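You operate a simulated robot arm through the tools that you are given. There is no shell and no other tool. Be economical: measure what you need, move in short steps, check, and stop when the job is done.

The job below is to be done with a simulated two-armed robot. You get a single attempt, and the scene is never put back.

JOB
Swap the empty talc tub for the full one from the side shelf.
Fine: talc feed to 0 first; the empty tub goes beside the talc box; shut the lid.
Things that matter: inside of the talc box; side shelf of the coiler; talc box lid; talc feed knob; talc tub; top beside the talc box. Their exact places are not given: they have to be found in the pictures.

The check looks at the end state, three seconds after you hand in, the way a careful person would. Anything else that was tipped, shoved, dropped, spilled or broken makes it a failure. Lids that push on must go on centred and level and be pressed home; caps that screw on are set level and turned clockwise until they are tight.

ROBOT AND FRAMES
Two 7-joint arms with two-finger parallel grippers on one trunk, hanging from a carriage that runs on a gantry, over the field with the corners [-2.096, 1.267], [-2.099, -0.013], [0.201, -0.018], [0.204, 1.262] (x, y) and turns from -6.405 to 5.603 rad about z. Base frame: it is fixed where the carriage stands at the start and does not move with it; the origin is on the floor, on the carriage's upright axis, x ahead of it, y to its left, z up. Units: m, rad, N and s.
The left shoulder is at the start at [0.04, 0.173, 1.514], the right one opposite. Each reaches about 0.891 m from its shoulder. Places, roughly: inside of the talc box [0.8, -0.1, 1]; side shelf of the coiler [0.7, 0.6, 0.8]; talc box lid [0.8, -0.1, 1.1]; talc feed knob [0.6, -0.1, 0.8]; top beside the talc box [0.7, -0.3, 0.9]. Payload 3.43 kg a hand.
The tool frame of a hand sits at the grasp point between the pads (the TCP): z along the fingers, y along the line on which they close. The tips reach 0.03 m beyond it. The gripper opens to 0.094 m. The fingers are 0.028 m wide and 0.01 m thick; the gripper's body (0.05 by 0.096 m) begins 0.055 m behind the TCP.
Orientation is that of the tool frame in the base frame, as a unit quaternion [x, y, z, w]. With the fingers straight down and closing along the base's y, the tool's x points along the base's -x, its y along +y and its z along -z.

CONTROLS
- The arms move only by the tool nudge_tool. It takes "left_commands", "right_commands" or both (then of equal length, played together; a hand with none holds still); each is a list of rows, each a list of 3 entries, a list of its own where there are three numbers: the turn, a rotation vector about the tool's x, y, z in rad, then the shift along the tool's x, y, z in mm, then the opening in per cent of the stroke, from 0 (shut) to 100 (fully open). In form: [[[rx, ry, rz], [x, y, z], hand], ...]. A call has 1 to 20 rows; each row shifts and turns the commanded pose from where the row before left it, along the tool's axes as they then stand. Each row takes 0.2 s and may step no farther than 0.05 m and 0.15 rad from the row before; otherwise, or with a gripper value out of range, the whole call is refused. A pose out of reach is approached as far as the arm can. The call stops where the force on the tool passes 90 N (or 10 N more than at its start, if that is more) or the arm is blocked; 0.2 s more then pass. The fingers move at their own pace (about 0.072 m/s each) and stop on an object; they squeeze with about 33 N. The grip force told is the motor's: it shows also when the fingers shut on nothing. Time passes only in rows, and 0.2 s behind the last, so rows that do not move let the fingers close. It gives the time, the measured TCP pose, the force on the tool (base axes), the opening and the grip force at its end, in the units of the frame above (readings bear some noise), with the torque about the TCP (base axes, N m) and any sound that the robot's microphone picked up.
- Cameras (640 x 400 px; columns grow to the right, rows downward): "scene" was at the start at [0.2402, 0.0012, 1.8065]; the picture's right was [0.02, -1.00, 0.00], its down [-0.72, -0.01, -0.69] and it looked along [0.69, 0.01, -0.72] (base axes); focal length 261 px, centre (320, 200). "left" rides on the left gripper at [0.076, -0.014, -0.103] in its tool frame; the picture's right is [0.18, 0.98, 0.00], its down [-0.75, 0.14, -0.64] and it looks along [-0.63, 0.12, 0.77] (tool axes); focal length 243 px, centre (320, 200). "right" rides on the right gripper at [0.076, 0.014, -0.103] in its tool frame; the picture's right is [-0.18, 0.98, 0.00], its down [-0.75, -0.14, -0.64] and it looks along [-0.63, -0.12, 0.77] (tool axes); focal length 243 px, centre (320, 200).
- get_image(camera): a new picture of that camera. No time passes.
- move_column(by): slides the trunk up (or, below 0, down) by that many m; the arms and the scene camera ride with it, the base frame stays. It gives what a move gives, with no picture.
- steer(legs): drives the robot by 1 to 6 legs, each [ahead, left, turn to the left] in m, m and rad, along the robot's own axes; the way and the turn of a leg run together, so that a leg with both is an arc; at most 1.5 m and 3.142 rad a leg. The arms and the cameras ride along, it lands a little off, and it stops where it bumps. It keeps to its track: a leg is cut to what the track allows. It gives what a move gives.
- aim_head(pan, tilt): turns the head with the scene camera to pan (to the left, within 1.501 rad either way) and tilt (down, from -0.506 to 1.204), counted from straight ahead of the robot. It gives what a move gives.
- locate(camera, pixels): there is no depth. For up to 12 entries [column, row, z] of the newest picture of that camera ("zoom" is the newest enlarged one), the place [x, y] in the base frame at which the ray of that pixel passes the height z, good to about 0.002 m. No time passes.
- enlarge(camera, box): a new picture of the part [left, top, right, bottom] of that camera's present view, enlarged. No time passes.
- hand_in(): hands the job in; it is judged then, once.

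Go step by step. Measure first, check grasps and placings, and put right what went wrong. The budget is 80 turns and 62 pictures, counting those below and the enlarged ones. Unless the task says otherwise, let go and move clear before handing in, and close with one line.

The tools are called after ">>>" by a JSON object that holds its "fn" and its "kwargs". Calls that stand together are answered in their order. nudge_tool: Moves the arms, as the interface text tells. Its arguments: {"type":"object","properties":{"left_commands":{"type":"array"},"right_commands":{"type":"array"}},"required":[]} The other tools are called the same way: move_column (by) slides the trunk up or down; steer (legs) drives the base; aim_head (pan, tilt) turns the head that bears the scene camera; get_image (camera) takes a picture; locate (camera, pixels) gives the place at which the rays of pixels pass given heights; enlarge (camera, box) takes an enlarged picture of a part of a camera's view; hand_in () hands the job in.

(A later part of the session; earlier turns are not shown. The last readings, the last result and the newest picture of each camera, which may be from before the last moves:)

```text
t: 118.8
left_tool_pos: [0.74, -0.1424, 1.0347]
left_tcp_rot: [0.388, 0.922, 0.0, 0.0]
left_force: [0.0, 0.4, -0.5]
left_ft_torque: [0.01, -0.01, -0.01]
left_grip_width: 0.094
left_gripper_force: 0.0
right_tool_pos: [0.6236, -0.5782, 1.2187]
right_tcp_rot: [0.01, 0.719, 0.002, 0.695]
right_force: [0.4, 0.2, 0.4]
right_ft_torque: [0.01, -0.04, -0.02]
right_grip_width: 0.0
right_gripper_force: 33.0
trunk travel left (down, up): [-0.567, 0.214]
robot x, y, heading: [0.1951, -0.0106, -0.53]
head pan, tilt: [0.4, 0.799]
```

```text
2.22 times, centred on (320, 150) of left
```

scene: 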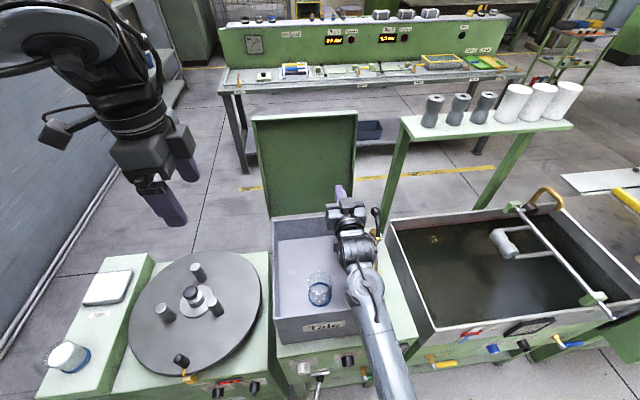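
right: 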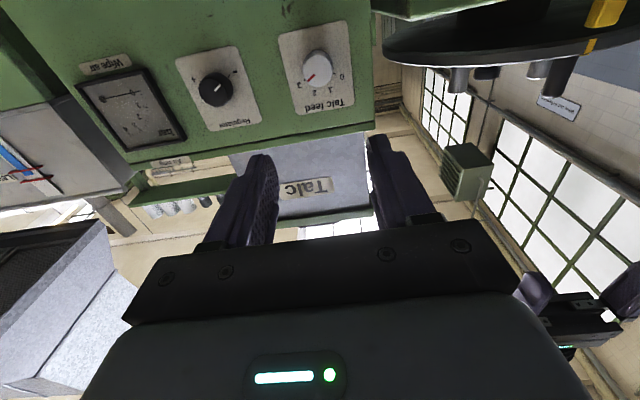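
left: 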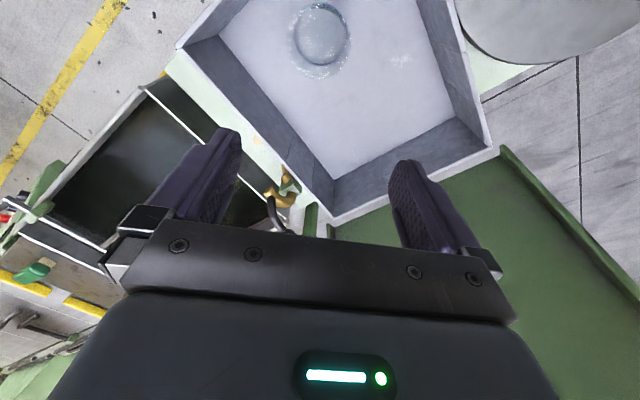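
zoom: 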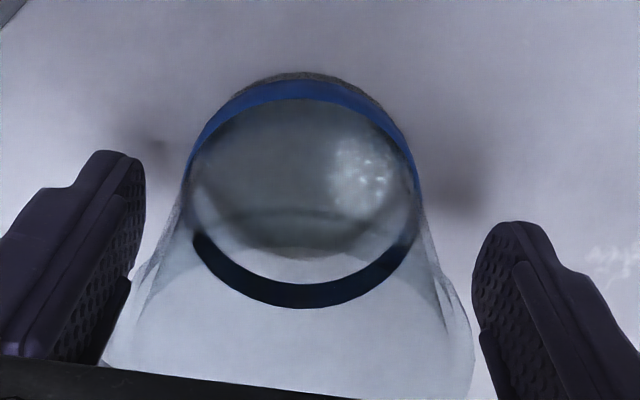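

The tub sits between the fingers. I'll close gently and lift.

>>> {"fn": "nudge_tool", "kwargs": {"left_commands": [[[0, 0, 0], [0, 0, 0], 75], [[0, 0, 0], [0, 0, 0], 60], [[0, 0, 0], [0, 0, 0], 50], [[0, 0, 0], [0, 0, 0], 50], [[0, 0, 0], [0, 0, -20], 50], [[0, 0, 0], [0, 0, -40], 50], [[0, 0, 0], [0, 0, -40], 50], [[0, 0, 0], [0, 0, -40], 50], [[0, 0, 0], [0, 0, -30], 50], [[0, 0, 0], [0, 0, 0], 50]]}}

>>> {"fn": "get_image", "kwargs": {"camera": "scene"}}

>>> {"fn": "locate", "kwargs": {"camera": "scene", "pixels": [[375, 312, 0.88], [396, 340, 0.88], [430, 330, 0.88], [380, 285, 0.88], [68, 371, 0.8], [68, 371, 0.9], [68, 346, 0.95], [68, 346, 0.9]]}}

```text
t: 121.0
left_tool_pos: [0.7377, -0.1412, 1.2045]
left_tcp_rot: [0.389, 0.921, 0.0, -0.001]
left_force: [0.4, 0.3, -1.5]
left_ft_torque: [-0.02, -0.01, 0.01]
left_grip_width: 0.0631
left_gripper_force: 33.1
right_tool_pos: [0.6233, -0.5785, 1.218]
right_tcp_rot: [0.008, 0.719, 0.004, 0.695]
right_force: [-0.3, 0.7, 0.0]
right_ft_torque: [-0.03, -0.02, 0.02]
right_grip_width: 0.0
right_gripper_force: 33.2
trunk travel left (down, up): [-0.567, 0.214]
robot x, y, heading: [0.201, -0.0082, -0.54]
head pan, tilt: [0.4, 0.799]
```

```text
11 pictures are left
```

scene: 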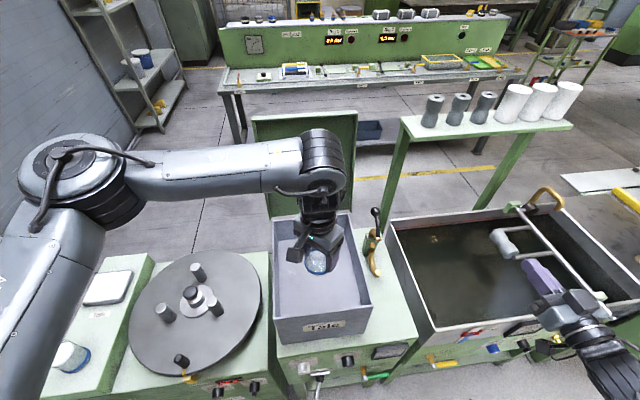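

```text
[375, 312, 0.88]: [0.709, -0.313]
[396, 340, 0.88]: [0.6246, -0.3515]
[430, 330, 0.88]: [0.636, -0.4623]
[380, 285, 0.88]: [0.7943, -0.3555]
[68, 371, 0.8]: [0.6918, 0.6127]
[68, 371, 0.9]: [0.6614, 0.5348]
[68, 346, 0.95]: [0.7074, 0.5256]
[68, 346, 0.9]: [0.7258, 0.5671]
```

The empty tub is held at 63 mm and lifted clear. I'll carry it over the right wall to (0.685, -0.335) and lower it to just above the bench.

>>> {"fn": "nudge_tool", "kwargs": {"left_commands": [[[0, 0, -0.133], [0, 0, 0], 50], [[0, 0, -0.133], [0, 0, 0], 50], [[0, 0, -0.133], [0, 0, 0], 50], [[0, 0, -0.133], [0, 0, 0], 50], [[0, 0, -0.133], [0, 0, 0], 50], [[0, 0, -0.133], [0, 0, 0], 50], [[0, 0, 0], [10.6, -38.8, 0], 50], [[0, 0, 0], [10.6, -38.8, 0], 50], [[0, 0, 0], [10.6, -38.8, 0], 50], [[0, 0, 0], [10.6, -38.8, 0], 50], [[0, 0, 0], [10.6, -38.8, 0], 50], [[0, 0, 0], [0, 0, 40], 50], [[0, 0, 0], [0, 0, 40], 50], [[0, 0, 0], [0, 0, 40], 50], [[0, 0, 0], [0, 0, 40], 50], [[0, 0, 0], [0, 0, 40], 50], [[0, 0, 0], [0, 0, 35], 50], [[0, 0, 0], [0, 0, 0], 50]]}}

>>> {"fn": "enlarge", "kwargs": {"camera": "scene", "box": [290, 210, 450, 370]}}

```text
t: 124.8
left_tool_pos: [0.7097, -0.3239, 0.9764]
left_tcp_rot: [0.034, 0.999, 0.0, 0.0]
left_force: [-0.6, 0.2, -1.5]
left_ft_torque: [0.03, 0.02, -0.01]
left_grip_width: 0.0636
left_gripper_force: 33.0
left hand out of reach, approached as far as the arm can: row 5, 6, 7, 8
right_tool_pos: [0.624, -0.5789, 1.2184]
right_tcp_rot: [0.008, 0.719, 0.004, 0.695]
right_force: [-0.3, -0.1, -0.5]
right_ft_torque: [0.0, 0.0, 0.03]
right_grip_width: 0.0
right_gripper_force: 32.8
trunk travel left (down, up): [-0.567, 0.214]
robot x, y, heading: [0.1989, -0.0072, -0.53]
head pan, tilt: [0.4, 0.799]
```

```text
2.50 times, centred on (370, 290) of scene
```

zoom: 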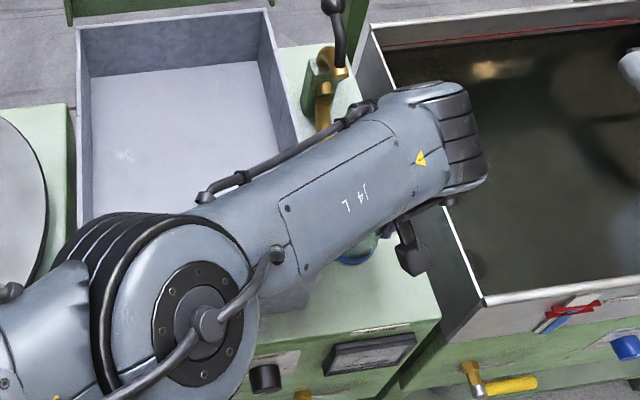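

The tub is above the free strip at (0.710, -0.324). I'll lower it in small steps, watching the force.

>>> {"fn": "nudge_tool", "kwargs": {"left_commands": [[[0, 0, 0], [0, 0, 10], 50], [[0, 0, 0], [0, 0, 10], 50], [[0, 0, 0], [0, 0, 8], 50], [[0, 0, 0], [0, 0, 0], 50]]}}

>>> {"fn": "nudge_tool", "kwargs": {"left_commands": [[[0, 0, 0], [0, 0, 4], 50], [[0, 0, 0], [0, 0, 0], 50]]}}

>>> {"fn": "nudge_tool", "kwargs": {"left_commands": [[[0, 0, 0], [0, 0, 4], 50], [[0, 0, 0], [0, 0, 0], 50]]}}

```text
t: 125.8
left_tool_pos: [0.7157, -0.3151, 0.9496]
left_tcp_rot: [0.036, 0.999, -0.001, -0.001]
left_force: [-0.2, 0.6, -0.3]
left_ft_torque: [-0.01, 0.0, 0.04]
left_grip_width: 0.0634
left_gripper_force: 32.6
left hand out of reach, approached as far as the arm can: row 2, 3
right_tool_pos: [0.6235, -0.5777, 1.2176]
right_tcp_rot: [0.008, 0.718, 0.004, 0.696]
right_force: [0.3, -1.1, -0.5]
right_ft_torque: [-0.01, -0.01, 0.01]
right_grip_width: 0.0002
right_gripper_force: 33.3
trunk travel left (down, up): [-0.567, 0.214]
robot x, y, heading: [0.1984, -0.0098, -0.54]
head pan, tilt: [0.4, 0.799]
```

```text
t: 126.3
left_tool_pos: [0.7163, -0.3136, 0.9448]
left_tcp_rot: [0.034, 0.999, -0.001, -0.001]
left_force: [0.9, -0.7, 0.0]
left_ft_torque: [0.05, -0.01, 0.01]
left_grip_width: 0.063
left_gripper_force: 32.7
right_tool_pos: [0.6246, -0.5782, 1.2176]
right_tcp_rot: [0.008, 0.719, 0.003, 0.695]
right_force: [0.0, 0.1, 0.8]
right_ft_torque: [-0.01, 0.01, 0.03]
right_grip_width: 0.0
right_gripper_force: 32.4
trunk travel left (down, up): [-0.567, 0.214]
robot x, y, heading: [0.1975, -0.0072, -0.531]
head pan, tilt: [0.4, 0.799]
```

```text
t: 127.0
left_tool_pos: [0.715, -0.3136, 0.9421]
left_tcp_rot: [0.034, 0.999, -0.001, -0.001]
left_force: [-0.8, -3.7, 3.4]
left_ft_torque: [0.5, 0.0, 0.09]
left_grip_width: 0.0632
left_gripper_force: 32.8
right_tool_pos: [0.6235, -0.5791, 1.2178]
right_tcp_rot: [0.008, 0.719, 0.003, 0.695]
right_force: [0.4, -0.3, 0.6]
right_ft_torque: [0.01, -0.03, 0.0]
right_grip_width: 0.0
right_gripper_force: 33.8
trunk travel left (down, up): [-0.567, 0.214]
robot x, y, heading: [0.1976, -0.0098, -0.535]
head pan, tilt: [0.4, 0.799]
```

There is light contact with sideways force, and the arm is at its reach limit and drifting toward the box wall. I'll raise the hand, lower the trunk for more reach, and shift away from the wall.

>>> {"fn": "nudge_tool", "kwargs": {"left_commands": [[[0, 0, 0], [0, 0, -30], 50], [[0, 0, 0], [0, 0, -40], 50], [[0, 0, 0], [0, 0, -40], 50], [[0, 0, 0], [0, 0, -40], 50], [[0, 0, 0], [0, 0, -40], 50], [[0, 0, 0], [0, 0, 0], 50]]}}

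>>> {"fn": "move_column", "kwargs": {"by": -0.14}}

>>> {"fn": "nudge_tool", "kwargs": {"left_commands": [[[0, 0, 0], [10, -10, 0], 50], [[0, 0, 0], [10, -10, 0], 50], [[0, 0, 0], [0, 0, 0], 50]]}}

```text
t: 128.3
left_tool_pos: [0.7253, -0.3218, 1.1286]
left_tcp_rot: [0.034, 0.999, -0.001, -0.001]
left_force: [-0.6, 0.3, 0.0]
left_ft_torque: [0.01, -0.02, -0.03]
left_grip_width: 0.0634
left_gripper_force: 32.8
left hand out of reach, approached as far as the arm can: row 3, 4
right_tool_pos: [0.6224, -0.5791, 1.2177]
right_tcp_rot: [0.008, 0.719, 0.003, 0.695]
right_force: [0.0, -0.7, -0.2]
right_ft_torque: [0.0, 0.01, -0.01]
right_grip_width: 0.0002
right_gripper_force: 32.6
trunk travel left (down, up): [-0.567, 0.214]
robot x, y, heading: [0.1966, -0.0091, -0.533]
head pan, tilt: [0.4, 0.799]
```

```text
t: 130.0
left_tool_pos: [0.7264, -0.3217, 0.9876]
left_tcp_rot: [0.034, 0.999, -0.001, -0.001]
left_force: [-0.8, 0.4, -0.6]
left_ft_torque: [0.04, 0.0, 0.01]
left_grip_width: 0.0636
left_gripper_force: 32.5
right_tool_pos: [0.6248, -0.5797, 1.0779]
right_tcp_rot: [0.008, 0.718, 0.004, 0.696]
right_force: [0.8, 0.4, 0.5]
right_ft_torque: [0.0, 0.01, 0.0]
right_grip_width: 0.0
right_gripper_force: 32.5
trunk travel left (down, up): [-0.427, 0.354]
robot x, y, heading: [0.2015, -0.0082, -0.532]
head pan, tilt: [0.4, 0.799]
```

```text
t: 130.8
left_tool_pos: [0.7037, -0.34, 0.9897]
left_tcp_rot: [0.034, 0.999, -0.001, 0.0]
left_force: [0.6, 0.2, -0.9]
left_ft_torque: [0.04, -0.04, 0.0]
left_grip_width: 0.0633
left_gripper_force: 33.3
right_tool_pos: [0.6237, -0.5774, 1.0775]
right_tcp_rot: [0.009, 0.718, 0.003, 0.696]
right_force: [-0.9, -0.6, -0.2]
right_ft_torque: [-0.02, 0.02, 0.02]
right_grip_width: 0.0
right_gripper_force: 32.7
trunk travel left (down, up): [-0.427, 0.354]
robot x, y, heading: [0.2008, -0.0079, -0.532]
head pan, tilt: [0.4, 0.799]
```

>>> {"fn": "nudge_tool", "kwargs": {"left_commands": [[[0, 0, 0], [0, 0, 20], 50], [[0, 0, 0], [0, 0, 20], 50], [[0, 0, 0], [0, 0, 4], 50], [[0, 0, 0], [0, 0, 0], 50]]}}

>>> {"fn": "nudge_tool", "kwargs": {"left_commands": [[[0, 0, 0], [0, 0, 4], 50], [[0, 0, 0], [0, 0, 0], 50]]}}

>>> {"fn": "nudge_tool", "kwargs": {"left_commands": [[[0, 0, 0], [0, 0, 3], 50], [[0, 0, 0], [0, 0, 0], 50]]}}

>>> {"fn": "enlarge", "kwargs": {"camera": "left", "box": [180, 40, 460, 240]}}

```text
t: 131.8
left_tool_pos: [0.7031, -0.3406, 0.9442]
left_tcp_rot: [0.035, 0.999, -0.001, -0.001]
left_force: [0.6, -0.7, 0.1]
left_ft_torque: [-0.04, 0.0, 0.01]
left_grip_width: 0.0631
left_gripper_force: 33.3
right_tool_pos: [0.6231, -0.579, 1.0779]
right_tcp_rot: [0.009, 0.719, 0.003, 0.695]
right_force: [0.6, 0.0, -0.2]
right_ft_torque: [0.02, -0.01, -0.05]
right_grip_width: 0.0
right_gripper_force: 32.5
trunk travel left (down, up): [-0.427, 0.354]
robot x, y, heading: [0.1998, -0.0097, -0.534]
head pan, tilt: [0.4, 0.799]
```

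```text
t: 132.4
left_tool_pos: [0.7062, -0.3399, 0.9428]
left_tcp_rot: [0.034, 0.999, -0.001, 0.0]
left_force: [-5.3, 4.4, 20.8]
left_ft_torque: [0.28, 0.17, 0.01]
left_grip_width: 0.0632
left_gripper_force: 33.1
right_tool_pos: [0.6228, -0.5784, 1.0777]
right_tcp_rot: [0.008, 0.718, 0.003, 0.696]
right_force: [-0.1, -0.8, -0.9]
right_ft_torque: [-0.01, -0.02, 0.03]
right_grip_width: 0.0
right_gripper_force: 32.6
trunk travel left (down, up): [-0.427, 0.354]
robot x, y, heading: [0.2038, -0.0067, -0.536]
head pan, tilt: [0.4, 0.799]
```

```text
t: 133.0
left_tool_pos: [0.7062, -0.3404, 0.9379]
left_tcp_rot: [0.035, 0.999, 0.0, 0.0]
left_force: [-2.8, 4.1, 24.1]
left_ft_torque: [0.31, -0.16, 0.02]
left_grip_width: 0.0635
left_gripper_force: 32.6
right_tool_pos: [0.6237, -0.5782, 1.0792]
right_tcp_rot: [0.009, 0.718, 0.002, 0.696]
right_force: [0.3, 0.0, -0.4]
right_ft_torque: [0.0, 0.01, -0.04]
right_grip_width: 0.0
right_gripper_force: 32.8
trunk travel left (down, up): [-0.427, 0.354]
robot x, y, heading: [0.2007, -0.0101, -0.539]
head pan, tilt: [0.4, 0.799]
```

```text
2.00 times, centred on (320, 140) of left
```

zoom: 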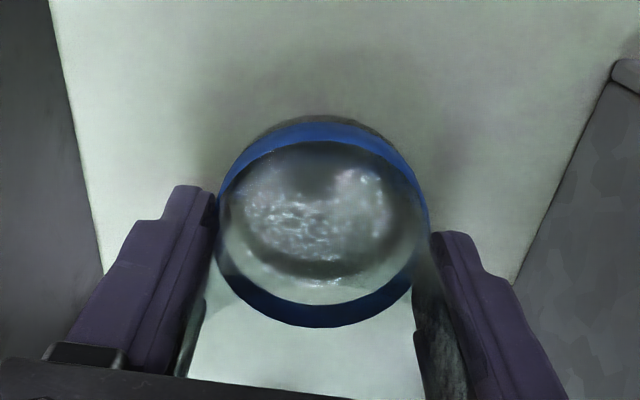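

The tub stands on the bench with upward contact force of about 24 N, and there is clearance on both sides. I'll release and rise straight up.

>>> {"fn": "nudge_tool", "kwargs": {"left_commands": [[[0, 0, 0], [0, 0, -4], 50], [[0, 0, 0], [0, 0, 0], 75], [[0, 0, 0], [0, 0, 0], 88], [[0, 0, 0], [0, 0, 0], 88], [[0, 0, 0], [0, 0, -20], 88], [[0, 0, 0], [0, 0, -40], 88], [[0, 0, 0], [0, 0, -40], 88], [[0, 0, 0], [0, 0, -30], 88], [[0, 0, 0], [0, 0, 0], 88]]}}

>>> {"fn": "move_column", "kwargs": {"by": 0.2}}

>>> {"fn": "enlarge", "kwargs": {"camera": "left", "box": [160, 0, 480, 200]}}

```text
t: 135.0
left_tool_pos: [0.706, -0.3375, 1.0715]
left_tcp_rot: [0.034, 0.999, 0.001, -0.001]
left_force: [-0.5, 0.5, 0.8]
left_ft_torque: [0.02, 0.0, -0.03]
left_grip_width: 0.0828
left_gripper_force: 0.1
right_tool_pos: [0.6231, -0.578, 1.0775]
right_tcp_rot: [0.01, 0.72, 0.003, 0.694]
right_force: [0.3, 0.4, -0.8]
right_ft_torque: [-0.02, -0.03, 0.03]
right_grip_width: 0.0
right_gripper_force: 32.9
trunk travel left (down, up): [-0.427, 0.354]
robot x, y, heading: [0.1965, -0.0066, -0.534]
head pan, tilt: [0.4, 0.799]
```

```text
t: 137.2
left_tool_pos: [0.7054, -0.3385, 1.2708]
left_tcp_rot: [0.033, 0.999, 0.0, -0.001]
left_force: [-0.7, -0.8, 1.4]
left_ft_torque: [0.0, -0.02, 0.03]
left_grip_width: 0.0825
left_gripper_force: 0.1
right_tool_pos: [0.6239, -0.579, 1.2779]
right_tcp_rot: [0.008, 0.719, 0.004, 0.695]
right_force: [0.1, 0.0, 0.1]
right_ft_torque: [0.02, 0.04, 0.03]
right_grip_width: 0.0001
right_gripper_force: 32.5
trunk travel left (down, up): [-0.627, 0.154]
robot x, y, heading: [0.1991, -0.0109, -0.529]
head pan, tilt: [0.4, 0.799]
```

```text
2.00 times, centred on (320, 100) of left
```

zoom: 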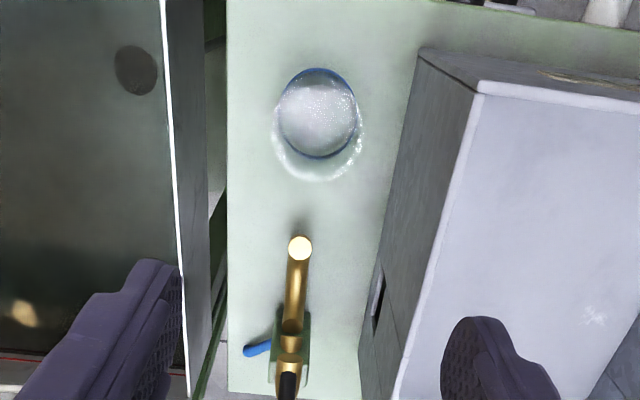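

The empty tub stands well beside the box. Now I'll go to the side shelf: back off, square up, and move left until the left hand is near the full tub.

>>> {"fn": "steer", "kwargs": {"legs": [[-0.259, -0.152, 0], [0, 0, 0.53], [0, 0.5, 0], [0.17, 0, 0]]}}

>>> {"fn": "get_image", "kwargs": {"camera": "left"}}

```text
t: 144.2
left_tool_pos: [0.6791, 0.4431, 1.272]
left_tcp_rot: [-0.225, 0.974, -0.001, 0.0]
left_force: [0.0, -0.2, 0.3]
left_ft_torque: [0.04, 0.03, -0.01]
left_grip_width: 0.0826
left_gripper_force: 0.2
right_tool_pos: [0.7277, 0.1935, 1.2781]
right_tcp_rot: [-0.178, 0.696, 0.183, 0.671]
right_force: [0.2, 0.9, 0.2]
right_ft_torque: [0.0, 0.04, -0.03]
right_grip_width: 0.0
right_gripper_force: 33.6
trunk travel left (down, up): [-0.627, 0.154]
robot x, y, heading: [0.078, 0.4774, -0.008]
head pan, tilt: [0.4, 0.799]
```

```text
7 pictures are left
```

left: 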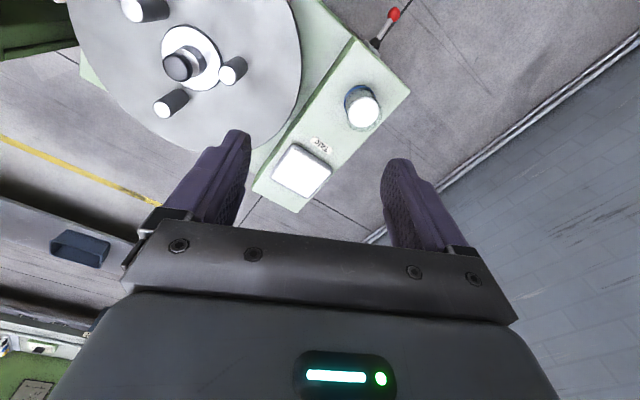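

>>> {"fn": "locate", "kwargs": {"camera": "left", "pixels": [[364, 111, 0.95], [364, 111, 0.9], [364, 111, 0.85], [357, 102, 0.85], [357, 102, 0.8], [346, 108, 0.9], [382, 112, 0.9], [405, 88, 0.8], [405, 88, 0.85]]}}

>>> {"fn": "aim_head", "kwargs": {"pan": 0.25, "tilt": 0.95}}

>>> {"fn": "get_image", "kwargs": {"camera": "scene"}}

```text
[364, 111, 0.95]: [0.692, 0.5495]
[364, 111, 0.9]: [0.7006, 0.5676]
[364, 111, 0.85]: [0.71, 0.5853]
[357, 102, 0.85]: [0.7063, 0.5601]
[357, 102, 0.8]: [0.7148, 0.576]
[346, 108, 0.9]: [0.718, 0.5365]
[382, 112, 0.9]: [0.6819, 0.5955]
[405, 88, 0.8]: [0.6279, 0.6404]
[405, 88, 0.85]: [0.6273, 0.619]
```

```text
t: 144.9
left_tool_pos: [0.6782, 0.4424, 1.2709]
left_tcp_rot: [-0.226, 0.974, -0.001, -0.001]
left_force: [0.1, 0.5, 0.8]
left_ft_torque: [-0.04, 0.02, 0.0]
left_grip_width: 0.0828
left_gripper_force: 0.0
right_tool_pos: [0.7272, 0.1937, 1.2783]
right_tcp_rot: [-0.176, 0.697, 0.182, 0.67]
right_force: [-1.1, 0.0, 0.5]
right_ft_torque: [0.0, -0.02, 0.01]
right_grip_width: 0.0002
right_gripper_force: 32.7
trunk travel left (down, up): [-0.627, 0.154]
robot x, y, heading: [0.0777, 0.4756, -0.009]
head pan, tilt: [0.25, 0.949]
```

```text
6 pictures are left
```

scene: 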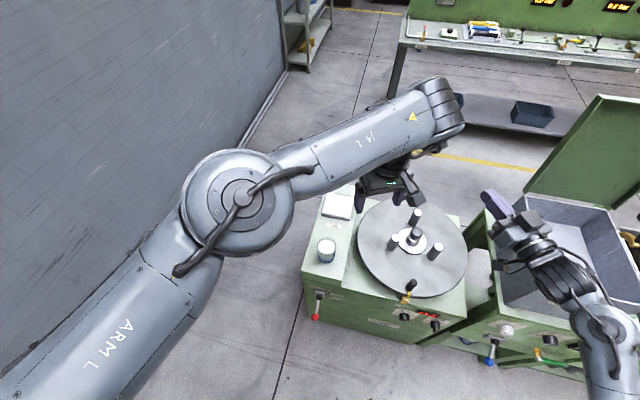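

>>> {"fn": "locate", "kwargs": {"camera": "scene", "pixels": [[327, 243, 0.95], [327, 243, 0.9], [327, 243, 0.88], [327, 243, 0.85], [326, 255, 0.85], [326, 255, 0.8], [326, 255, 0.78], [318, 243, 0.9], [336, 243, 0.9]]}}

```text
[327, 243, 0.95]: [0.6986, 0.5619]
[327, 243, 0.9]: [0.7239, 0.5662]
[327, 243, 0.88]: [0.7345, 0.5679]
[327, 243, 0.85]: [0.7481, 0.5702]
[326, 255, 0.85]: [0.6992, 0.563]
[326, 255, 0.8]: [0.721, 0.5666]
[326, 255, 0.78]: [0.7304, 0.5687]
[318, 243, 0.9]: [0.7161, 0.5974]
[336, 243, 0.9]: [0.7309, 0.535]
```

Both views put the full tub near (0.703, 0.562), with its base at z≈0.845 and rim at about 0.93. I'll square the hand, move above it and look closer.

>>> {"fn": "nudge_tool", "kwargs": {"left_commands": [[[0, 0, 0.113], [0, 0, 0], 100], [[0, 0, 0.113], [0, 0, 0], 100], [[0, 0, 0.113], [0, 0, 0], 100], [[0, 0, 0.113], [0, 0, 0], 100], [[0, 0, 0], [-6, 30, 38], 100], [[0, 0, 0], [-6, 30, 38], 100], [[0, 0, 0], [-6, 30, 38], 100], [[0, 0, 0], [-6, 30, 38], 100], [[0, 0, 0], [0, 0, 0], 100]]}}

>>> {"fn": "get_image", "kwargs": {"camera": "left"}}

```text
t: 146.9
left_tool_pos: [0.7001, 0.5634, 1.1181]
left_tcp_rot: [-0.001, 1.0, -0.001, -0.001]
left_force: [0.3, 0.3, 0.3]
left_ft_torque: [0.02, 0.02, -0.01]
left_grip_width: 0.0941
left_gripper_force: 0.0
right_tool_pos: [0.7274, 0.1945, 1.2776]
right_tcp_rot: [-0.178, 0.696, 0.183, 0.671]
right_force: [0.1, -0.3, 0.4]
right_ft_torque: [0.02, 0.0, -0.03]
right_grip_width: 0.0
right_gripper_force: 32.9
trunk travel left (down, up): [-0.627, 0.154]
robot x, y, heading: [0.0764, 0.4728, -0.009]
head pan, tilt: [0.25, 0.949]
```

```text
5 pictures are left
```

left: 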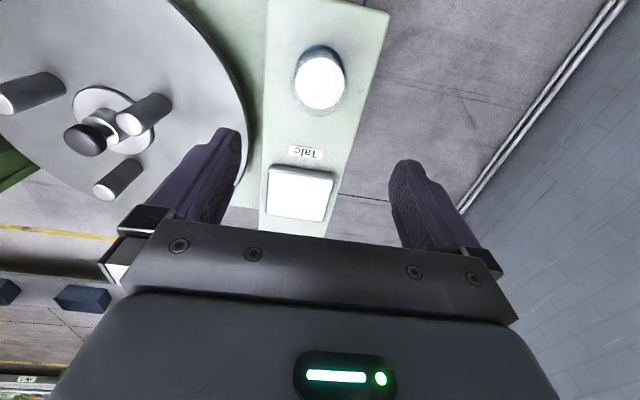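

The powder disc centre (320,82) lies on the hand's axis for a powder height of about 0.91, so the alignment is good. I'll descend to TCP z≈0.895 and grip.

>>> {"fn": "nudge_tool", "kwargs": {"left_commands": [[[0, 0, 0], [0, 0, 40], 100], [[0, 0, 0], [0, 0, 40], 100], [[0, 0, 0], [2, 0, 40], 100], [[0, 0, 0], [0, 0, 40], 100], [[0, 0, 0], [0, 0, 33], 100], [[0, 0, 0], [0, 0, 30], 100], [[0, 0, 0], [0, 0, 0], 100], [[0, 0, 0], [0, 0, 0], 80], [[0, 0, 0], [0, 0, 0], 65], [[0, 0, 0], [0, 0, 0], 50], [[0, 0, 0], [0, 0, 0], 50]]}}

>>> {"fn": "enlarge", "kwargs": {"camera": "left", "box": [180, 40, 460, 240]}}

```text
t: 149.3
left_tool_pos: [0.6702, 0.5608, 0.9183]
left_tcp_rot: [-0.002, 1.0, -0.002, -0.001]
left_force: [-0.9, 0.4, 0.6]
left_ft_torque: [-0.06, 0.04, -0.01]
left_grip_width: 0.0478
left_gripper_force: 0.0
left hand out of reach, approached as far as the arm can: row 4, 5, 6
right_tool_pos: [0.7271, 0.1944, 1.2776]
right_tcp_rot: [-0.178, 0.696, 0.184, 0.671]
right_force: [-0.3, -0.4, -1.0]
right_ft_torque: [0.02, -0.02, -0.01]
right_grip_width: 0.0001
right_gripper_force: 32.7
trunk travel left (down, up): [-0.627, 0.154]
robot x, y, heading: [0.0774, 0.4724, -0.008]
head pan, tilt: [0.25, 0.949]
```

```text
2.00 times, centred on (320, 140) of left
```

zoom: 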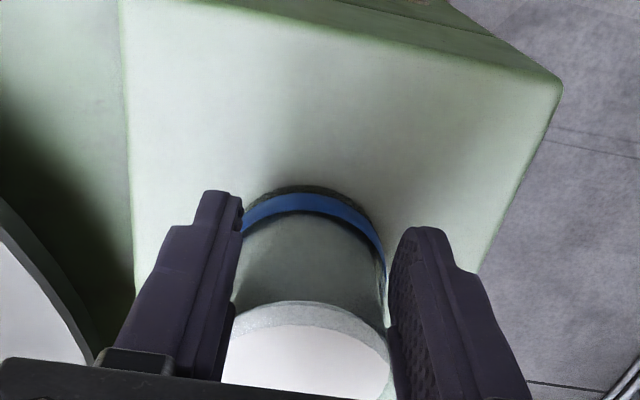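

The arm ran out of reach and came up short at x=0.670, so the fingers closed just ahead of the tub. I'll open, rise, lower the trunk for reach, and re-check the tub.

>>> {"fn": "nudge_tool", "kwargs": {"left_commands": [[[0, 0, 0], [0, 0, 0], 100], [[0, 0, 0], [0, 0, 0], 100], [[0, 0, 0], [0, 0, 0], 100], [[0, 0, 0], [0, 0, -40], 100], [[0, 0, 0], [0, 0, -40], 100], [[0, 0, 0], [0, 0, -40], 100], [[0, 0, 0], [0, 0, -40], 100], [[0, 0, 0], [0, 0, -40], 100], [[0, 0, 0], [0, 0, 0], 100]]}}

>>> {"fn": "steer", "kwargs": {"legs": [[0.06, 0, 0]]}}

>>> {"fn": "move_column", "kwargs": {"by": -0.14}}

>>> {"fn": "enlarge", "kwargs": {"camera": "left", "box": [160, 0, 480, 200]}}

```text
t: 151.3
left_tool_pos: [0.6695, 0.56, 1.1177]
left_tcp_rot: [-0.002, 1.0, -0.001, 0.0]
left_force: [-0.8, 0.0, 0.7]
left_ft_torque: [0.05, -0.03, -0.01]
left_grip_width: 0.0939
left_gripper_force: 0.1
right_tool_pos: [0.7279, 0.1941, 1.277]
right_tcp_rot: [-0.179, 0.696, 0.184, 0.67]
right_force: [0.6, 0.2, 0.5]
right_ft_torque: [0.02, 0.02, 0.01]
right_grip_width: 0.0001
right_gripper_force: 33.5
trunk travel left (down, up): [-0.627, 0.154]
robot x, y, heading: [0.0794, 0.4728, -0.01]
head pan, tilt: [0.25, 0.949]
```

```text
t: 152.3
left_tool_pos: [0.7297, 0.5591, 1.1181]
left_tcp_rot: [-0.002, 1.0, -0.002, 0.0]
left_force: [0.1, 0.8, 0.5]
left_ft_torque: [0.03, 0.01, 0.0]
left_grip_width: 0.0942
left_gripper_force: 0.1
right_tool_pos: [0.7878, 0.1924, 1.2791]
right_tcp_rot: [-0.177, 0.696, 0.182, 0.671]
right_force: [-0.8, -0.1, -0.7]
right_ft_torque: [-0.02, 0.01, 0.04]
right_grip_width: 0.0004
right_gripper_force: 33.4
trunk travel left (down, up): [-0.627, 0.154]
robot x, y, heading: [0.1358, 0.4732, -0.012]
head pan, tilt: [0.25, 0.949]
```

```text
t: 154.0
left_tool_pos: [0.7304, 0.5593, 0.978]
left_tcp_rot: [-0.002, 1.0, -0.002, -0.001]
left_force: [-0.3, 0.8, -0.2]
left_ft_torque: [-0.02, 0.0, 0.01]
left_grip_width: 0.0939
left_gripper_force: 0.1
right_tool_pos: [0.7874, 0.1926, 1.1386]
right_tcp_rot: [-0.177, 0.697, 0.183, 0.671]
right_force: [0.0, 1.2, 0.3]
right_ft_torque: [-0.02, -0.01, -0.03]
right_grip_width: 0.0
right_gripper_force: 32.7
trunk travel left (down, up): [-0.487, 0.294]
robot x, y, heading: [0.1342, 0.4718, -0.01]
head pan, tilt: [0.25, 0.949]
```

```text
2.00 times, centred on (320, 100) of left
```

zoom: 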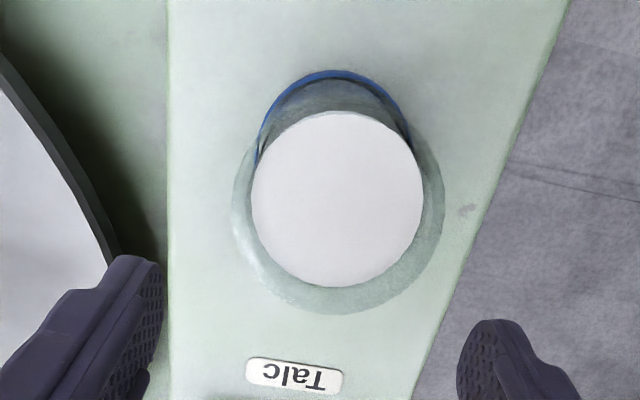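

The tub is still upright at about (0.707, 0.561), with its powder at z 0.908. I'll shift back 23 mm, descend and grip.

>>> {"fn": "nudge_tool", "kwargs": {"left_commands": [[[0, 0, 0], [12, 1, 0], 100], [[0, 0, 0], [11.5, 1, 0], 100], [[0, 0, 0], [0, 0, 30], 100], [[0, 0, 0], [0, 0, 30], 100], [[0, 0, 0], [0, 0, 22], 100], [[0, 0, 0], [0, 0, 0], 100], [[0, 0, 0], [0, 0, 0], 85], [[0, 0, 0], [0, 0, 0], 75], [[0, 0, 0], [0, 0, 0], 65], [[0, 0, 0], [0, 0, 0], 50], [[0, 0, 0], [0, 0, 0], 50]]}}

```text
t: 156.4
left_tool_pos: [0.7052, 0.5607, 0.8953]
left_tcp_rot: [-0.002, 1.0, -0.001, -0.001]
left_force: [0.2, -1.3, -0.2]
left_ft_torque: [-0.01, -0.01, -0.01]
left_grip_width: 0.0645
left_gripper_force: 33.2
right_tool_pos: [0.7866, 0.193, 1.1377]
right_tcp_rot: [-0.177, 0.697, 0.183, 0.67]
right_force: [0.3, 0.3, -0.2]
right_ft_torque: [0.01, -0.04, -0.03]
right_grip_width: 0.0
right_gripper_force: 33.1
trunk travel left (down, up): [-0.487, 0.294]
robot x, y, heading: [0.1342, 0.4778, -0.014]
head pan, tilt: [0.25, 0.949]
```

The full tub is gripped at 64.5 mm. I'll lift it vertically with the trunk, then carry it around level to above the box.

>>> {"fn": "move_column", "kwargs": {"by": 0.28}}

>>> {"fn": "steer", "kwargs": {"legs": [[-0.234, 0, 0], [0, -0.406, 0], [0, 0, -0.52], [0.259, 0.152, 0]]}}

>>> {"fn": "aim_head", "kwargs": {"pan": 0.3, "tilt": 0.9}}

>>> {"fn": "get_image", "kwargs": {"camera": "scene"}}

```text
t: 159.2
left_tool_pos: [0.7049, 0.5612, 1.1741]
left_tcp_rot: [-0.002, 1.0, -0.001, -0.001]
left_force: [-0.2, 0.1, -2.7]
left_ft_torque: [-0.01, 0.0, -0.01]
left_grip_width: 0.0643
left_gripper_force: 33.6
right_tool_pos: [0.7871, 0.1928, 1.4184]
right_tcp_rot: [-0.178, 0.697, 0.184, 0.67]
right_force: [-1.7, -0.7, 0.0]
right_ft_torque: [0.0, 0.0, -0.02]
right_grip_width: 0.0
right_gripper_force: 33.0
trunk travel left (down, up): [-0.767, 0.014]
robot x, y, heading: [0.1394, 0.4759, -0.012]
head pan, tilt: [0.25, 0.949]
```

```text
t: 166.2
left_tool_pos: [0.734, -0.1291, 1.1742]
left_tcp_rot: [0.254, 0.967, -0.001, -0.001]
left_force: [0.4, -0.3, -1.8]
left_ft_torque: [-0.01, -0.01, 0.0]
left_grip_width: 0.0642
left_gripper_force: 33.2
right_tool_pos: [0.6246, -0.4921, 1.4182]
right_tcp_rot: [0.006, 0.719, 0.006, 0.695]
right_force: [-0.6, 0.9, 0.0]
right_ft_torque: [0.02, 0.0, -0.01]
right_grip_width: 0.0
right_gripper_force: 32.8
trunk travel left (down, up): [-0.767, 0.014]
robot x, y, heading: [0.1967, 0.0738, -0.526]
head pan, tilt: [0.25, 0.949]
```

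```text
t: 166.8
left_tool_pos: [0.7351, -0.1309, 1.1754]
left_tcp_rot: [0.255, 0.967, 0.0, -0.001]
left_force: [0.4, 0.6, -2.4]
left_ft_torque: [0.0, 0.0, -0.01]
left_grip_width: 0.0642
left_gripper_force: 32.7
right_tool_pos: [0.6243, -0.4917, 1.4178]
right_tcp_rot: [0.006, 0.719, 0.007, 0.695]
right_force: [0.2, -0.3, 0.3]
right_ft_torque: [-0.03, 0.02, 0.0]
right_grip_width: 0.0003
right_gripper_force: 32.8
trunk travel left (down, up): [-0.767, 0.014]
robot x, y, heading: [0.198, 0.0762, -0.529]
head pan, tilt: [0.3, 0.901]
```

```text
2 pictures are left
```

scene: 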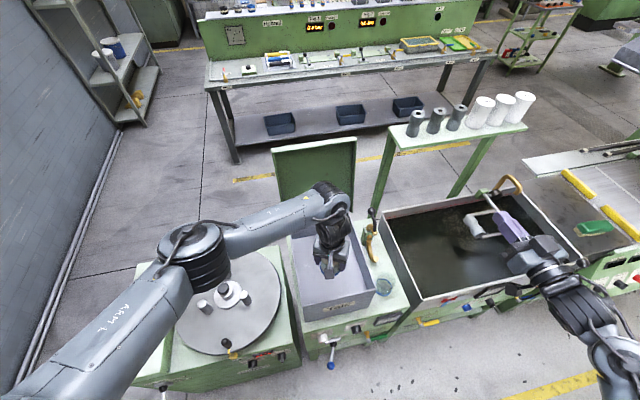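

The full tub is above the box. I'll centre it, lower it with the trunk, then make small steps watching the force.

>>> {"fn": "nudge_tool", "kwargs": {"left_commands": [[[0, 0, 0], [-9, -3, 0], 50], [[0, 0, 0], [-8, -3, 0], 50], [[0, 0, 0], [0, 0, 0], 50]]}}

>>> {"fn": "move_column", "kwargs": {"by": -0.12}}

>>> {"fn": "nudge_tool", "kwargs": {"left_commands": [[[0, 0, 0], [0, 0, 5], 50], [[0, 0, 0], [0, 0, 0], 50]]}}

>>> {"fn": "nudge_tool", "kwargs": {"left_commands": [[[0, 0, 0], [0, 0, 4], 50], [[0, 0, 0], [0, 0, 0], 50]]}}

```text
t: 167.7
left_tool_pos: [0.7468, -0.1438, 1.1753]
left_tcp_rot: [0.254, 0.967, -0.001, -0.001]
left_force: [0.7, -0.7, -2.6]
left_ft_torque: [0.0, -0.01, -0.01]
left_grip_width: 0.0643
left_gripper_force: 32.9
right_tool_pos: [0.6257, -0.4903, 1.4177]
right_tcp_rot: [0.007, 0.719, 0.005, 0.695]
right_force: [-0.3, 0.2, 0.5]
right_ft_torque: [0.01, -0.01, 0.02]
right_grip_width: 0.0
right_gripper_force: 32.9
trunk travel left (down, up): [-0.767, 0.014]
robot x, y, heading: [0.1994, 0.0727, -0.521]
head pan, tilt: [0.3, 0.901]
```

```text
t: 169.2
left_tool_pos: [0.7464, -0.1445, 1.0561]
left_tcp_rot: [0.255, 0.967, -0.001, -0.001]
left_force: [-0.2, -0.3, -2.0]
left_ft_torque: [0.02, 0.0, 0.01]
left_grip_width: 0.0644
left_gripper_force: 33.0
right_tool_pos: [0.6244, -0.4915, 1.2994]
right_tcp_rot: [0.007, 0.719, 0.005, 0.695]
right_force: [-0.6, -0.5, 1.3]
right_ft_torque: [0.0, -0.02, 0.0]
right_grip_width: 0.0
right_gripper_force: 32.8
trunk travel left (down, up): [-0.647, 0.134]
robot x, y, heading: [0.1989, 0.0758, -0.528]
head pan, tilt: [0.3, 0.901]
```

```text
t: 169.8
left_tool_pos: [0.7487, -0.143, 1.0515]
left_tcp_rot: [0.255, 0.967, -0.001, -0.001]
left_force: [-0.2, 0.1, -2.8]
left_ft_torque: [0.02, 0.0, -0.01]
left_grip_width: 0.0643
left_gripper_force: 32.7
right_tool_pos: [0.624, -0.4917, 1.2976]
right_tcp_rot: [0.007, 0.719, 0.005, 0.695]
right_force: [0.7, -0.2, 0.2]
right_ft_torque: [0.01, -0.01, 0.01]
right_grip_width: 0.0001
right_gripper_force: 32.9
trunk travel left (down, up): [-0.647, 0.134]
robot x, y, heading: [0.1997, 0.0723, -0.529]
head pan, tilt: [0.3, 0.901]
```

```text
t: 170.3
left_tool_pos: [0.7472, -0.1439, 1.045]
left_tcp_rot: [0.254, 0.967, -0.001, -0.001]
left_force: [0.1, 0.6, -2.8]
left_ft_torque: [0.03, 0.0, 0.01]
left_grip_width: 0.0643
left_gripper_force: 33.7
right_tool_pos: [0.625, -0.492, 1.2973]
right_tcp_rot: [0.006, 0.719, 0.006, 0.695]
right_force: [-0.9, -0.4, -1.0]
right_ft_torque: [0.01, -0.02, -0.02]
right_grip_width: 0.0
right_gripper_force: 33.5
trunk travel left (down, up): [-0.647, 0.134]
robot x, y, heading: [0.1978, 0.0761, -0.524]
head pan, tilt: [0.3, 0.901]
```

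No contact yet at 1.045, with only the tub's weight on the hand. I'll keep stepping down.

>>> {"fn": "nudge_tool", "kwargs": {"left_commands": [[[0, 0, 0], [0, 0, 4], 50], [[0, 0, 0], [0, 0, 0], 50]]}}

>>> {"fn": "nudge_tool", "kwargs": {"left_commands": [[[0, 0, 0], [0, 0, 4], 50], [[0, 0, 0], [0, 0, 0], 50]]}}

>>> {"fn": "nudge_tool", "kwargs": {"left_commands": [[[0, 0, 0], [0, 0, 3], 50], [[0, 0, 0], [0, 0, 0], 50]]}}

```text
t: 170.9
left_tool_pos: [0.7474, -0.1433, 1.0413]
left_tcp_rot: [0.254, 0.967, -0.001, -0.001]
left_force: [0.1, 0.4, -1.6]
left_ft_torque: [0.04, -0.01, 0.0]
left_grip_width: 0.0642
left_gripper_force: 33.0
right_tool_pos: [0.6257, -0.4921, 1.2978]
right_tcp_rot: [0.007, 0.719, 0.005, 0.695]
right_force: [0.4, -0.2, 0.0]
right_ft_torque: [-0.03, 0.0, 0.02]
right_grip_width: 0.0001
right_gripper_force: 33.4
trunk travel left (down, up): [-0.647, 0.134]
robot x, y, heading: [0.1983, 0.0776, -0.528]
head pan, tilt: [0.3, 0.901]
```

```text
t: 171.6
left_tool_pos: [0.7462, -0.1437, 1.0383]
left_tcp_rot: [0.255, 0.967, 0.0, -0.002]
left_force: [0.6, 0.3, -2.9]
left_ft_torque: [-0.03, 0.02, 0.03]
left_grip_width: 0.0642
left_gripper_force: 32.8
right_tool_pos: [0.6239, -0.4934, 1.2971]
right_tcp_rot: [0.007, 0.719, 0.005, 0.695]
right_force: [0.3, 0.7, -0.1]
right_ft_torque: [0.0, -0.02, -0.03]
right_grip_width: 0.0002
right_gripper_force: 32.9
trunk travel left (down, up): [-0.647, 0.134]
robot x, y, heading: [0.1989, 0.0777, -0.527]
head pan, tilt: [0.3, 0.901]
```

```text
t: 172.2
left_tool_pos: [0.7486, -0.1451, 1.0364]
left_tcp_rot: [0.255, 0.967, -0.001, 0.0]
left_force: [-5.7, 5.0, 18.7]
left_ft_torque: [0.13, -0.15, 0.1]
left_grip_width: 0.0641
left_gripper_force: 33.1
right_tool_pos: [0.6237, -0.4908, 1.2987]
right_tcp_rot: [0.007, 0.719, 0.005, 0.695]
right_force: [0.0, 0.1, 0.4]
right_ft_torque: [-0.02, -0.03, 0.02]
right_grip_width: 0.0
right_gripper_force: 32.9
trunk travel left (down, up): [-0.647, 0.134]
robot x, y, heading: [0.1983, 0.0726, -0.53]
head pan, tilt: [0.3, 0.901]
```

The tub is on the floor of the box, with contact force of 18.7 N. I'll release, rise straight up, and measure the open lid's top edge in the last scene picture.

>>> {"fn": "locate", "kwargs": {"camera": "scene", "pixels": [[271, 150, 1.38], [357, 137, 1.38], [271, 150, 1.42], [357, 137, 1.42], [314, 143.5, 1.4], [281, 234, 1.07], [271, 150, 1.4], [357, 137, 1.4], [332, 260, 1.17], [330, 280, 1.1]]}}

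>>> {"fn": "nudge_tool", "kwargs": {"left_commands": [[[0, 0, 0], [0, 0, -3], 50], [[0, 0, 0], [0, 0, 0], 75], [[0, 0, 0], [0, 0, 0], 85], [[0, 0, 0], [0, 0, 0], 90], [[0, 0, 0], [0, 0, 0], 90], [[0, 0, 0], [0, 0, -20], 90], [[0, 0, 0], [0, 0, -40], 90], [[0, 0, 0], [0, 0, -40], 90], [[0, 0, 0], [0, 0, -40], 90], [[0, 0, 0], [0, 0, 0], 90]]}}

>>> {"fn": "enlarge", "kwargs": {"camera": "left", "box": [120, 0, 520, 250]}}

```text
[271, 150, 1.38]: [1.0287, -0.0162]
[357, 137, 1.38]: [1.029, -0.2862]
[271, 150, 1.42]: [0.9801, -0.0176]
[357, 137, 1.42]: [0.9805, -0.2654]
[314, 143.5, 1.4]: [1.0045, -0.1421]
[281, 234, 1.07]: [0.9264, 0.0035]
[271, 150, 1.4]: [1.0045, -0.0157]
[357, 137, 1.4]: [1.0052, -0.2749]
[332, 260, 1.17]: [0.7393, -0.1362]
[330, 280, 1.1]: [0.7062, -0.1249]
```

```text
t: 174.3
left_tool_pos: [0.7451, -0.1443, 1.1793]
left_tcp_rot: [0.254, 0.967, -0.001, -0.001]
left_force: [-0.4, 0.4, -0.4]
left_ft_torque: [-0.01, 0.0, -0.02]
left_grip_width: 0.0845
left_gripper_force: 0.0
right_tool_pos: [0.6246, -0.4921, 1.2955]
right_tcp_rot: [0.007, 0.719, 0.006, 0.695]
right_force: [0.4, 0.7, -0.3]
right_ft_torque: [0.01, -0.03, -0.02]
right_grip_width: 0.0
right_gripper_force: 32.6
trunk travel left (down, up): [-0.647, 0.134]
robot x, y, heading: [0.1987, 0.0709, -0.529]
head pan, tilt: [0.3, 0.901]
```

```text
1.60 times, centred on (320, 125) of left
```

zoom: 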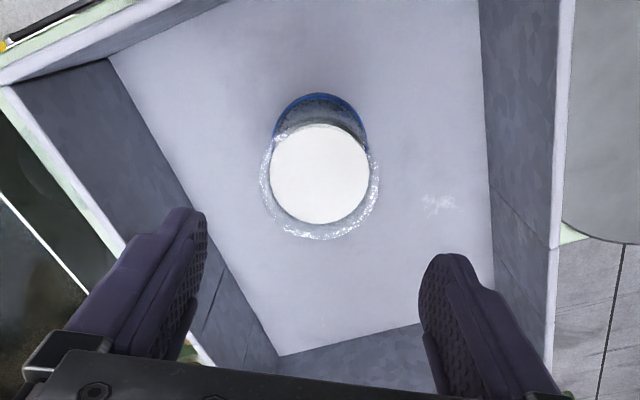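

The full tub stands upright in the box. The lid stays open at about 95°, with its top edge near (0.996, 1.405), and it seems to have side skirts. The right hand, already pointing forward and closing along y, can pinch the right skirt and pull it past vertical. First I'll move the left hand away, re-centre the robot and lower the trunk.

>>> {"fn": "nudge_tool", "kwargs": {"left_commands": [[[0, 0, 0], [0, 0, -40], 90], [[0, 0, 0], [0, 0, -40], 90], [[0, 0, 0], [0, 0, -40], 90], [[0, 0, 0], [0, 0, -40], 90], [[0, 0, 0], [20.5, 36.3, 0], 60], [[0, 0, 0], [20.5, 36.3, 0], 60], [[0, 0, 0], [20.5, 36.3, 0], 60], [[0, 0, 0], [20.5, 36.3, 0], 60], [[0, 0, 0], [20.5, 36.3, 0], 60], [[0, 0, 0], [20.5, 36.3, 0], 60], [[0, 0, 0], [20.5, 36.3, 0], 60], [[0, 0, 0], [0, 0, 0], 60]]}}

>>> {"fn": "steer", "kwargs": {"legs": [[0.0404, -0.069, 0]]}}

>>> {"fn": "move_column", "kwargs": {"by": -0.08}}

```text
t: 176.9
left_tool_pos: [0.7457, 0.1504, 1.3384]
left_tcp_rot: [0.254, 0.967, -0.001, -0.001]
left_force: [-0.6, -0.3, 0.4]
left_ft_torque: [0.0, -0.01, -0.02]
left_grip_width: 0.0562
left_gripper_force: 0.1
right_tool_pos: [0.6244, -0.4928, 1.2968]
right_tcp_rot: [0.006, 0.72, 0.007, 0.694]
right_force: [0.1, 0.6, -0.3]
right_ft_torque: [0.01, 0.0, 0.01]
right_grip_width: 0.0
right_gripper_force: 33.2
trunk travel left (down, up): [-0.647, 0.134]
robot x, y, heading: [0.199, 0.0746, -0.527]
head pan, tilt: [0.3, 0.901]
```

```text
t: 178.0
left_tool_pos: [0.7468, 0.0697, 1.3374]
left_tcp_rot: [0.255, 0.967, 0.0, -0.001]
left_force: [-0.8, 0.1, 0.2]
left_ft_torque: [0.05, -0.01, -0.01]
left_grip_width: 0.0564
left_gripper_force: 0.1
right_tool_pos: [0.624, -0.5722, 1.2993]
right_tcp_rot: [0.006, 0.719, 0.006, 0.695]
right_force: [-0.6, -0.5, 0.2]
right_ft_torque: [0.0, 0.0, -0.01]
right_grip_width: 0.0
right_gripper_force: 33.3
trunk travel left (down, up): [-0.647, 0.134]
robot x, y, heading: [0.1985, -0.0057, -0.525]
head pan, tilt: [0.3, 0.901]
```

```text
t: 179.2
left_tool_pos: [0.7465, 0.0692, 1.2582]
left_tcp_rot: [0.255, 0.967, -0.001, -0.001]
left_force: [-0.8, 0.4, -0.7]
left_ft_torque: [-0.01, 0.01, 0.01]
left_grip_width: 0.0565
left_gripper_force: 0.1
right_tool_pos: [0.6247, -0.572, 1.2183]
right_tcp_rot: [0.007, 0.718, 0.005, 0.696]
right_force: [-0.3, 0.0, -0.4]
right_ft_torque: [-0.01, 0.05, 0.0]
right_grip_width: 0.0
right_gripper_force: 33.5
trunk travel left (down, up): [-0.567, 0.214]
robot x, y, heading: [0.1951, -0.0056, -0.525]
head pan, tilt: [0.3, 0.901]
```

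>>> {"fn": "nudge_tool", "kwargs": {"right_commands": [[[0, -0.034, 0], [-14, 38, 0], 60], [[0, 0, 0], [-14, 38, 0], 60], [[0, 0, 0], [-14, 38, 0], 60], [[0, 0, 0], [-14, 38, 0], 60], [[0, 0, 0], [-14, 38, 0], 60], [[0, 0, 0], [-14, 38, 0], 60], [[0, 0, 0], [-14, 38, 0], 60], [[0, 0, 0], [-14, 38, 0], 60], [[0, 0, 0], [0, 0, 40], 60], [[0, 0, 0], [0, 0, 40], 60], [[0, 0, 0], [0, 0, 40], 60], [[0, 0, 0], [0, 0, 40], 60], [[0, 0, 0], [0, 0, 40], 60], [[0, 0, 0], [0, 0, 40], 60], [[0, 0, 0], [0, 0, 40], 60], [[0, 0, 0], [0, 0, 0], 60]]}}

```text
t: 182.6
left_tool_pos: [0.7474, 0.0696, 1.2571]
left_tcp_rot: [0.254, 0.967, -0.001, -0.001]
left_force: [0.4, -0.2, -0.3]
left_ft_torque: [0.02, -0.03, 0.01]
left_grip_width: 0.0561
left_gripper_force: 0.1
right_tool_pos: [0.9052, -0.2694, 1.3351]
right_tcp_rot: [0.007, 0.707, 0.005, 0.707]
right_force: [-0.5, -0.1, 0.3]
right_ft_torque: [-0.01, -0.02, 0.03]
right_grip_width: 0.0565
right_gripper_force: 0.2
trunk travel left (down, up): [-0.567, 0.214]
robot x, y, heading: [0.2001, -0.0041, -0.53]
head pan, tilt: [0.3, 0.901]
```

The hand reached (0.905, -0.269, 1.335). I'll advance 40 mm in small rows and close to feel for the skirt.

>>> {"fn": "nudge_tool", "kwargs": {"right_commands": [[[0, 0, 0], [0, 1, 14], 60], [[0, 0, 0], [0, 0, 13], 60], [[0, 0, 0], [0, 0, 13], 60], [[0, 0, 0], [0, 0, 0], 60]]}}

>>> {"fn": "nudge_tool", "kwargs": {"right_commands": [[[0, 0, 0], [0, 0, 0], 30], [[0, 0, 0], [0, 0, 0], 0], [[0, 0, 0], [0, 0, 0], 0], [[0, 0, 0], [0, 0, 0], 0], [[0, 0, 0], [0, 0, 0], 0]]}}

```text
t: 183.6
left_tool_pos: [0.7466, 0.0707, 1.2569]
left_tcp_rot: [0.255, 0.967, -0.001, -0.001]
left_force: [-1.0, -0.8, 0.2]
left_ft_torque: [-0.01, 0.02, 0.05]
left_grip_width: 0.0565
left_gripper_force: 0.0
right_tool_pos: [0.9461, -0.2689, 1.3354]
right_tcp_rot: [0.007, 0.707, 0.006, 0.707]
right_force: [-0.6, -0.2, -0.3]
right_ft_torque: [-0.01, 0.0, 0.0]
right_grip_width: 0.0563
right_gripper_force: 0.1
trunk travel left (down, up): [-0.567, 0.214]
robot x, y, heading: [0.1943, -0.0075, -0.527]
head pan, tilt: [0.3, 0.901]
```

```text
t: 184.8
left_tool_pos: [0.7468, 0.0693, 1.2564]
left_tcp_rot: [0.254, 0.967, -0.001, -0.001]
left_force: [-0.6, 0.1, -0.5]
left_ft_torque: [0.0, -0.01, -0.04]
left_grip_width: 0.0563
left_gripper_force: 0.1
right_tool_pos: [0.9455, -0.2693, 1.3345]
right_tcp_rot: [0.007, 0.707, 0.005, 0.707]
right_force: [-0.8, -0.1, 0.2]
right_ft_torque: [-0.01, -0.01, 0.03]
right_grip_width: 0.0001
right_gripper_force: 33.4
trunk travel left (down, up): [-0.567, 0.214]
robot x, y, heading: [0.1991, -0.0027, -0.524]
head pan, tilt: [0.3, 0.901]
```

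The fingers shut on nothing, so the skirt must be further in. I'll open and advance until there's contact, then close.

>>> {"fn": "nudge_tool", "kwargs": {"right_commands": [[[0, 0, 0], [0, 0, 0], 60], [[0, 0, 0], [0, 0, 0], 60], [[0, 0, 0], [0, 0, 8], 60], [[0, 0, 0], [0, 0, 0], 60]]}}

>>> {"fn": "nudge_tool", "kwargs": {"right_commands": [[[0, 0, 0], [0, 0, 8], 60], [[0, 0, 0], [0, 0, 0], 60]]}}

>>> {"fn": "nudge_tool", "kwargs": {"right_commands": [[[0, 0, 0], [0, 0, 6], 60], [[0, 0, 0], [0, 0, 0], 60]]}}

>>> {"fn": "nudge_tool", "kwargs": {"right_commands": [[[0, 0, 0], [0, 0, 0], 30], [[0, 0, 0], [0, 0, 0], 0], [[0, 0, 0], [0, 0, 0], 0], [[0, 0, 0], [0, 0, 0], 0], [[0, 0, 0], [0, 0, 0], 0]]}}

```text
t: 185.8
left_tool_pos: [0.7473, 0.0703, 1.2574]
left_tcp_rot: [0.255, 0.967, -0.001, -0.001]
left_force: [0.7, -0.8, 0.4]
left_ft_torque: [0.0, 0.03, 0.01]
left_grip_width: 0.0564
left_gripper_force: 0.1
right_tool_pos: [0.9532, -0.2697, 1.3341]
right_tcp_rot: [0.007, 0.707, 0.006, 0.707]
right_force: [-1.2, 0.2, 0.3]
right_ft_torque: [-0.01, 0.0, -0.04]
right_grip_width: 0.0565
right_gripper_force: 0.1
trunk travel left (down, up): [-0.567, 0.214]
robot x, y, heading: [0.1972, -0.0036, -0.528]
head pan, tilt: [0.3, 0.901]
```

```text
t: 186.4
left_tool_pos: [0.7469, 0.0699, 1.2576]
left_tcp_rot: [0.254, 0.967, 0.0, -0.001]
left_force: [-0.1, 0.1, 0.0]
left_ft_torque: [0.01, -0.02, -0.03]
left_grip_width: 0.0564
left_gripper_force: 0.0
right_tool_pos: [0.9604, -0.2691, 1.3344]
right_tcp_rot: [0.007, 0.707, 0.006, 0.707]
right_force: [0.2, -0.3, -0.4]
right_ft_torque: [-0.01, 0.03, -0.02]
right_grip_width: 0.0565
right_gripper_force: 0.0
trunk travel left (down, up): [-0.567, 0.214]
robot x, y, heading: [0.1999, -0.0058, -0.524]
head pan, tilt: [0.3, 0.901]
```

```text
t: 187.0
left_tool_pos: [0.7431, 0.0693, 1.2549]
left_tcp_rot: [0.255, 0.967, -0.001, -0.003]
left_force: [-0.2, -0.8, -0.8]
left_ft_torque: [0.05, -0.02, 0.02]
left_grip_width: 0.0561
left_gripper_force: 0.0
right_tool_pos: [0.9639, -0.27, 1.3346]
right_tcp_rot: [0.006, 0.707, 0.006, 0.707]
right_force: [-8.5, 1.5, 4.4]
right_ft_torque: [0.13, 0.06, 0.2]
right_grip_width: 0.0564
right_gripper_force: 0.1
trunk travel left (down, up): [-0.567, 0.214]
robot x, y, heading: [0.1971, -0.0053, -0.531]
head pan, tilt: [0.3, 0.901]
```

```text
t: 188.2
left_tool_pos: [0.7432, 0.0703, 1.2553]
left_tcp_rot: [0.254, 0.967, -0.001, -0.004]
left_force: [1.0, 0.3, 0.3]
left_ft_torque: [-0.07, 0.04, -0.01]
left_grip_width: 0.0563
left_gripper_force: 0.0
right_tool_pos: [0.9635, -0.271, 1.3318]
right_tcp_rot: [0.008, 0.709, 0.004, 0.705]
right_force: [-60.9, 3.1, 4.1]
right_ft_torque: [0.1, 0.62, 0.49]
right_grip_width: 0.0001
right_gripper_force: 32.5
trunk travel left (down, up): [-0.567, 0.214]
robot x, y, heading: [0.1992, -0.0035, -0.53]
head pan, tilt: [0.3, 0.901]
```

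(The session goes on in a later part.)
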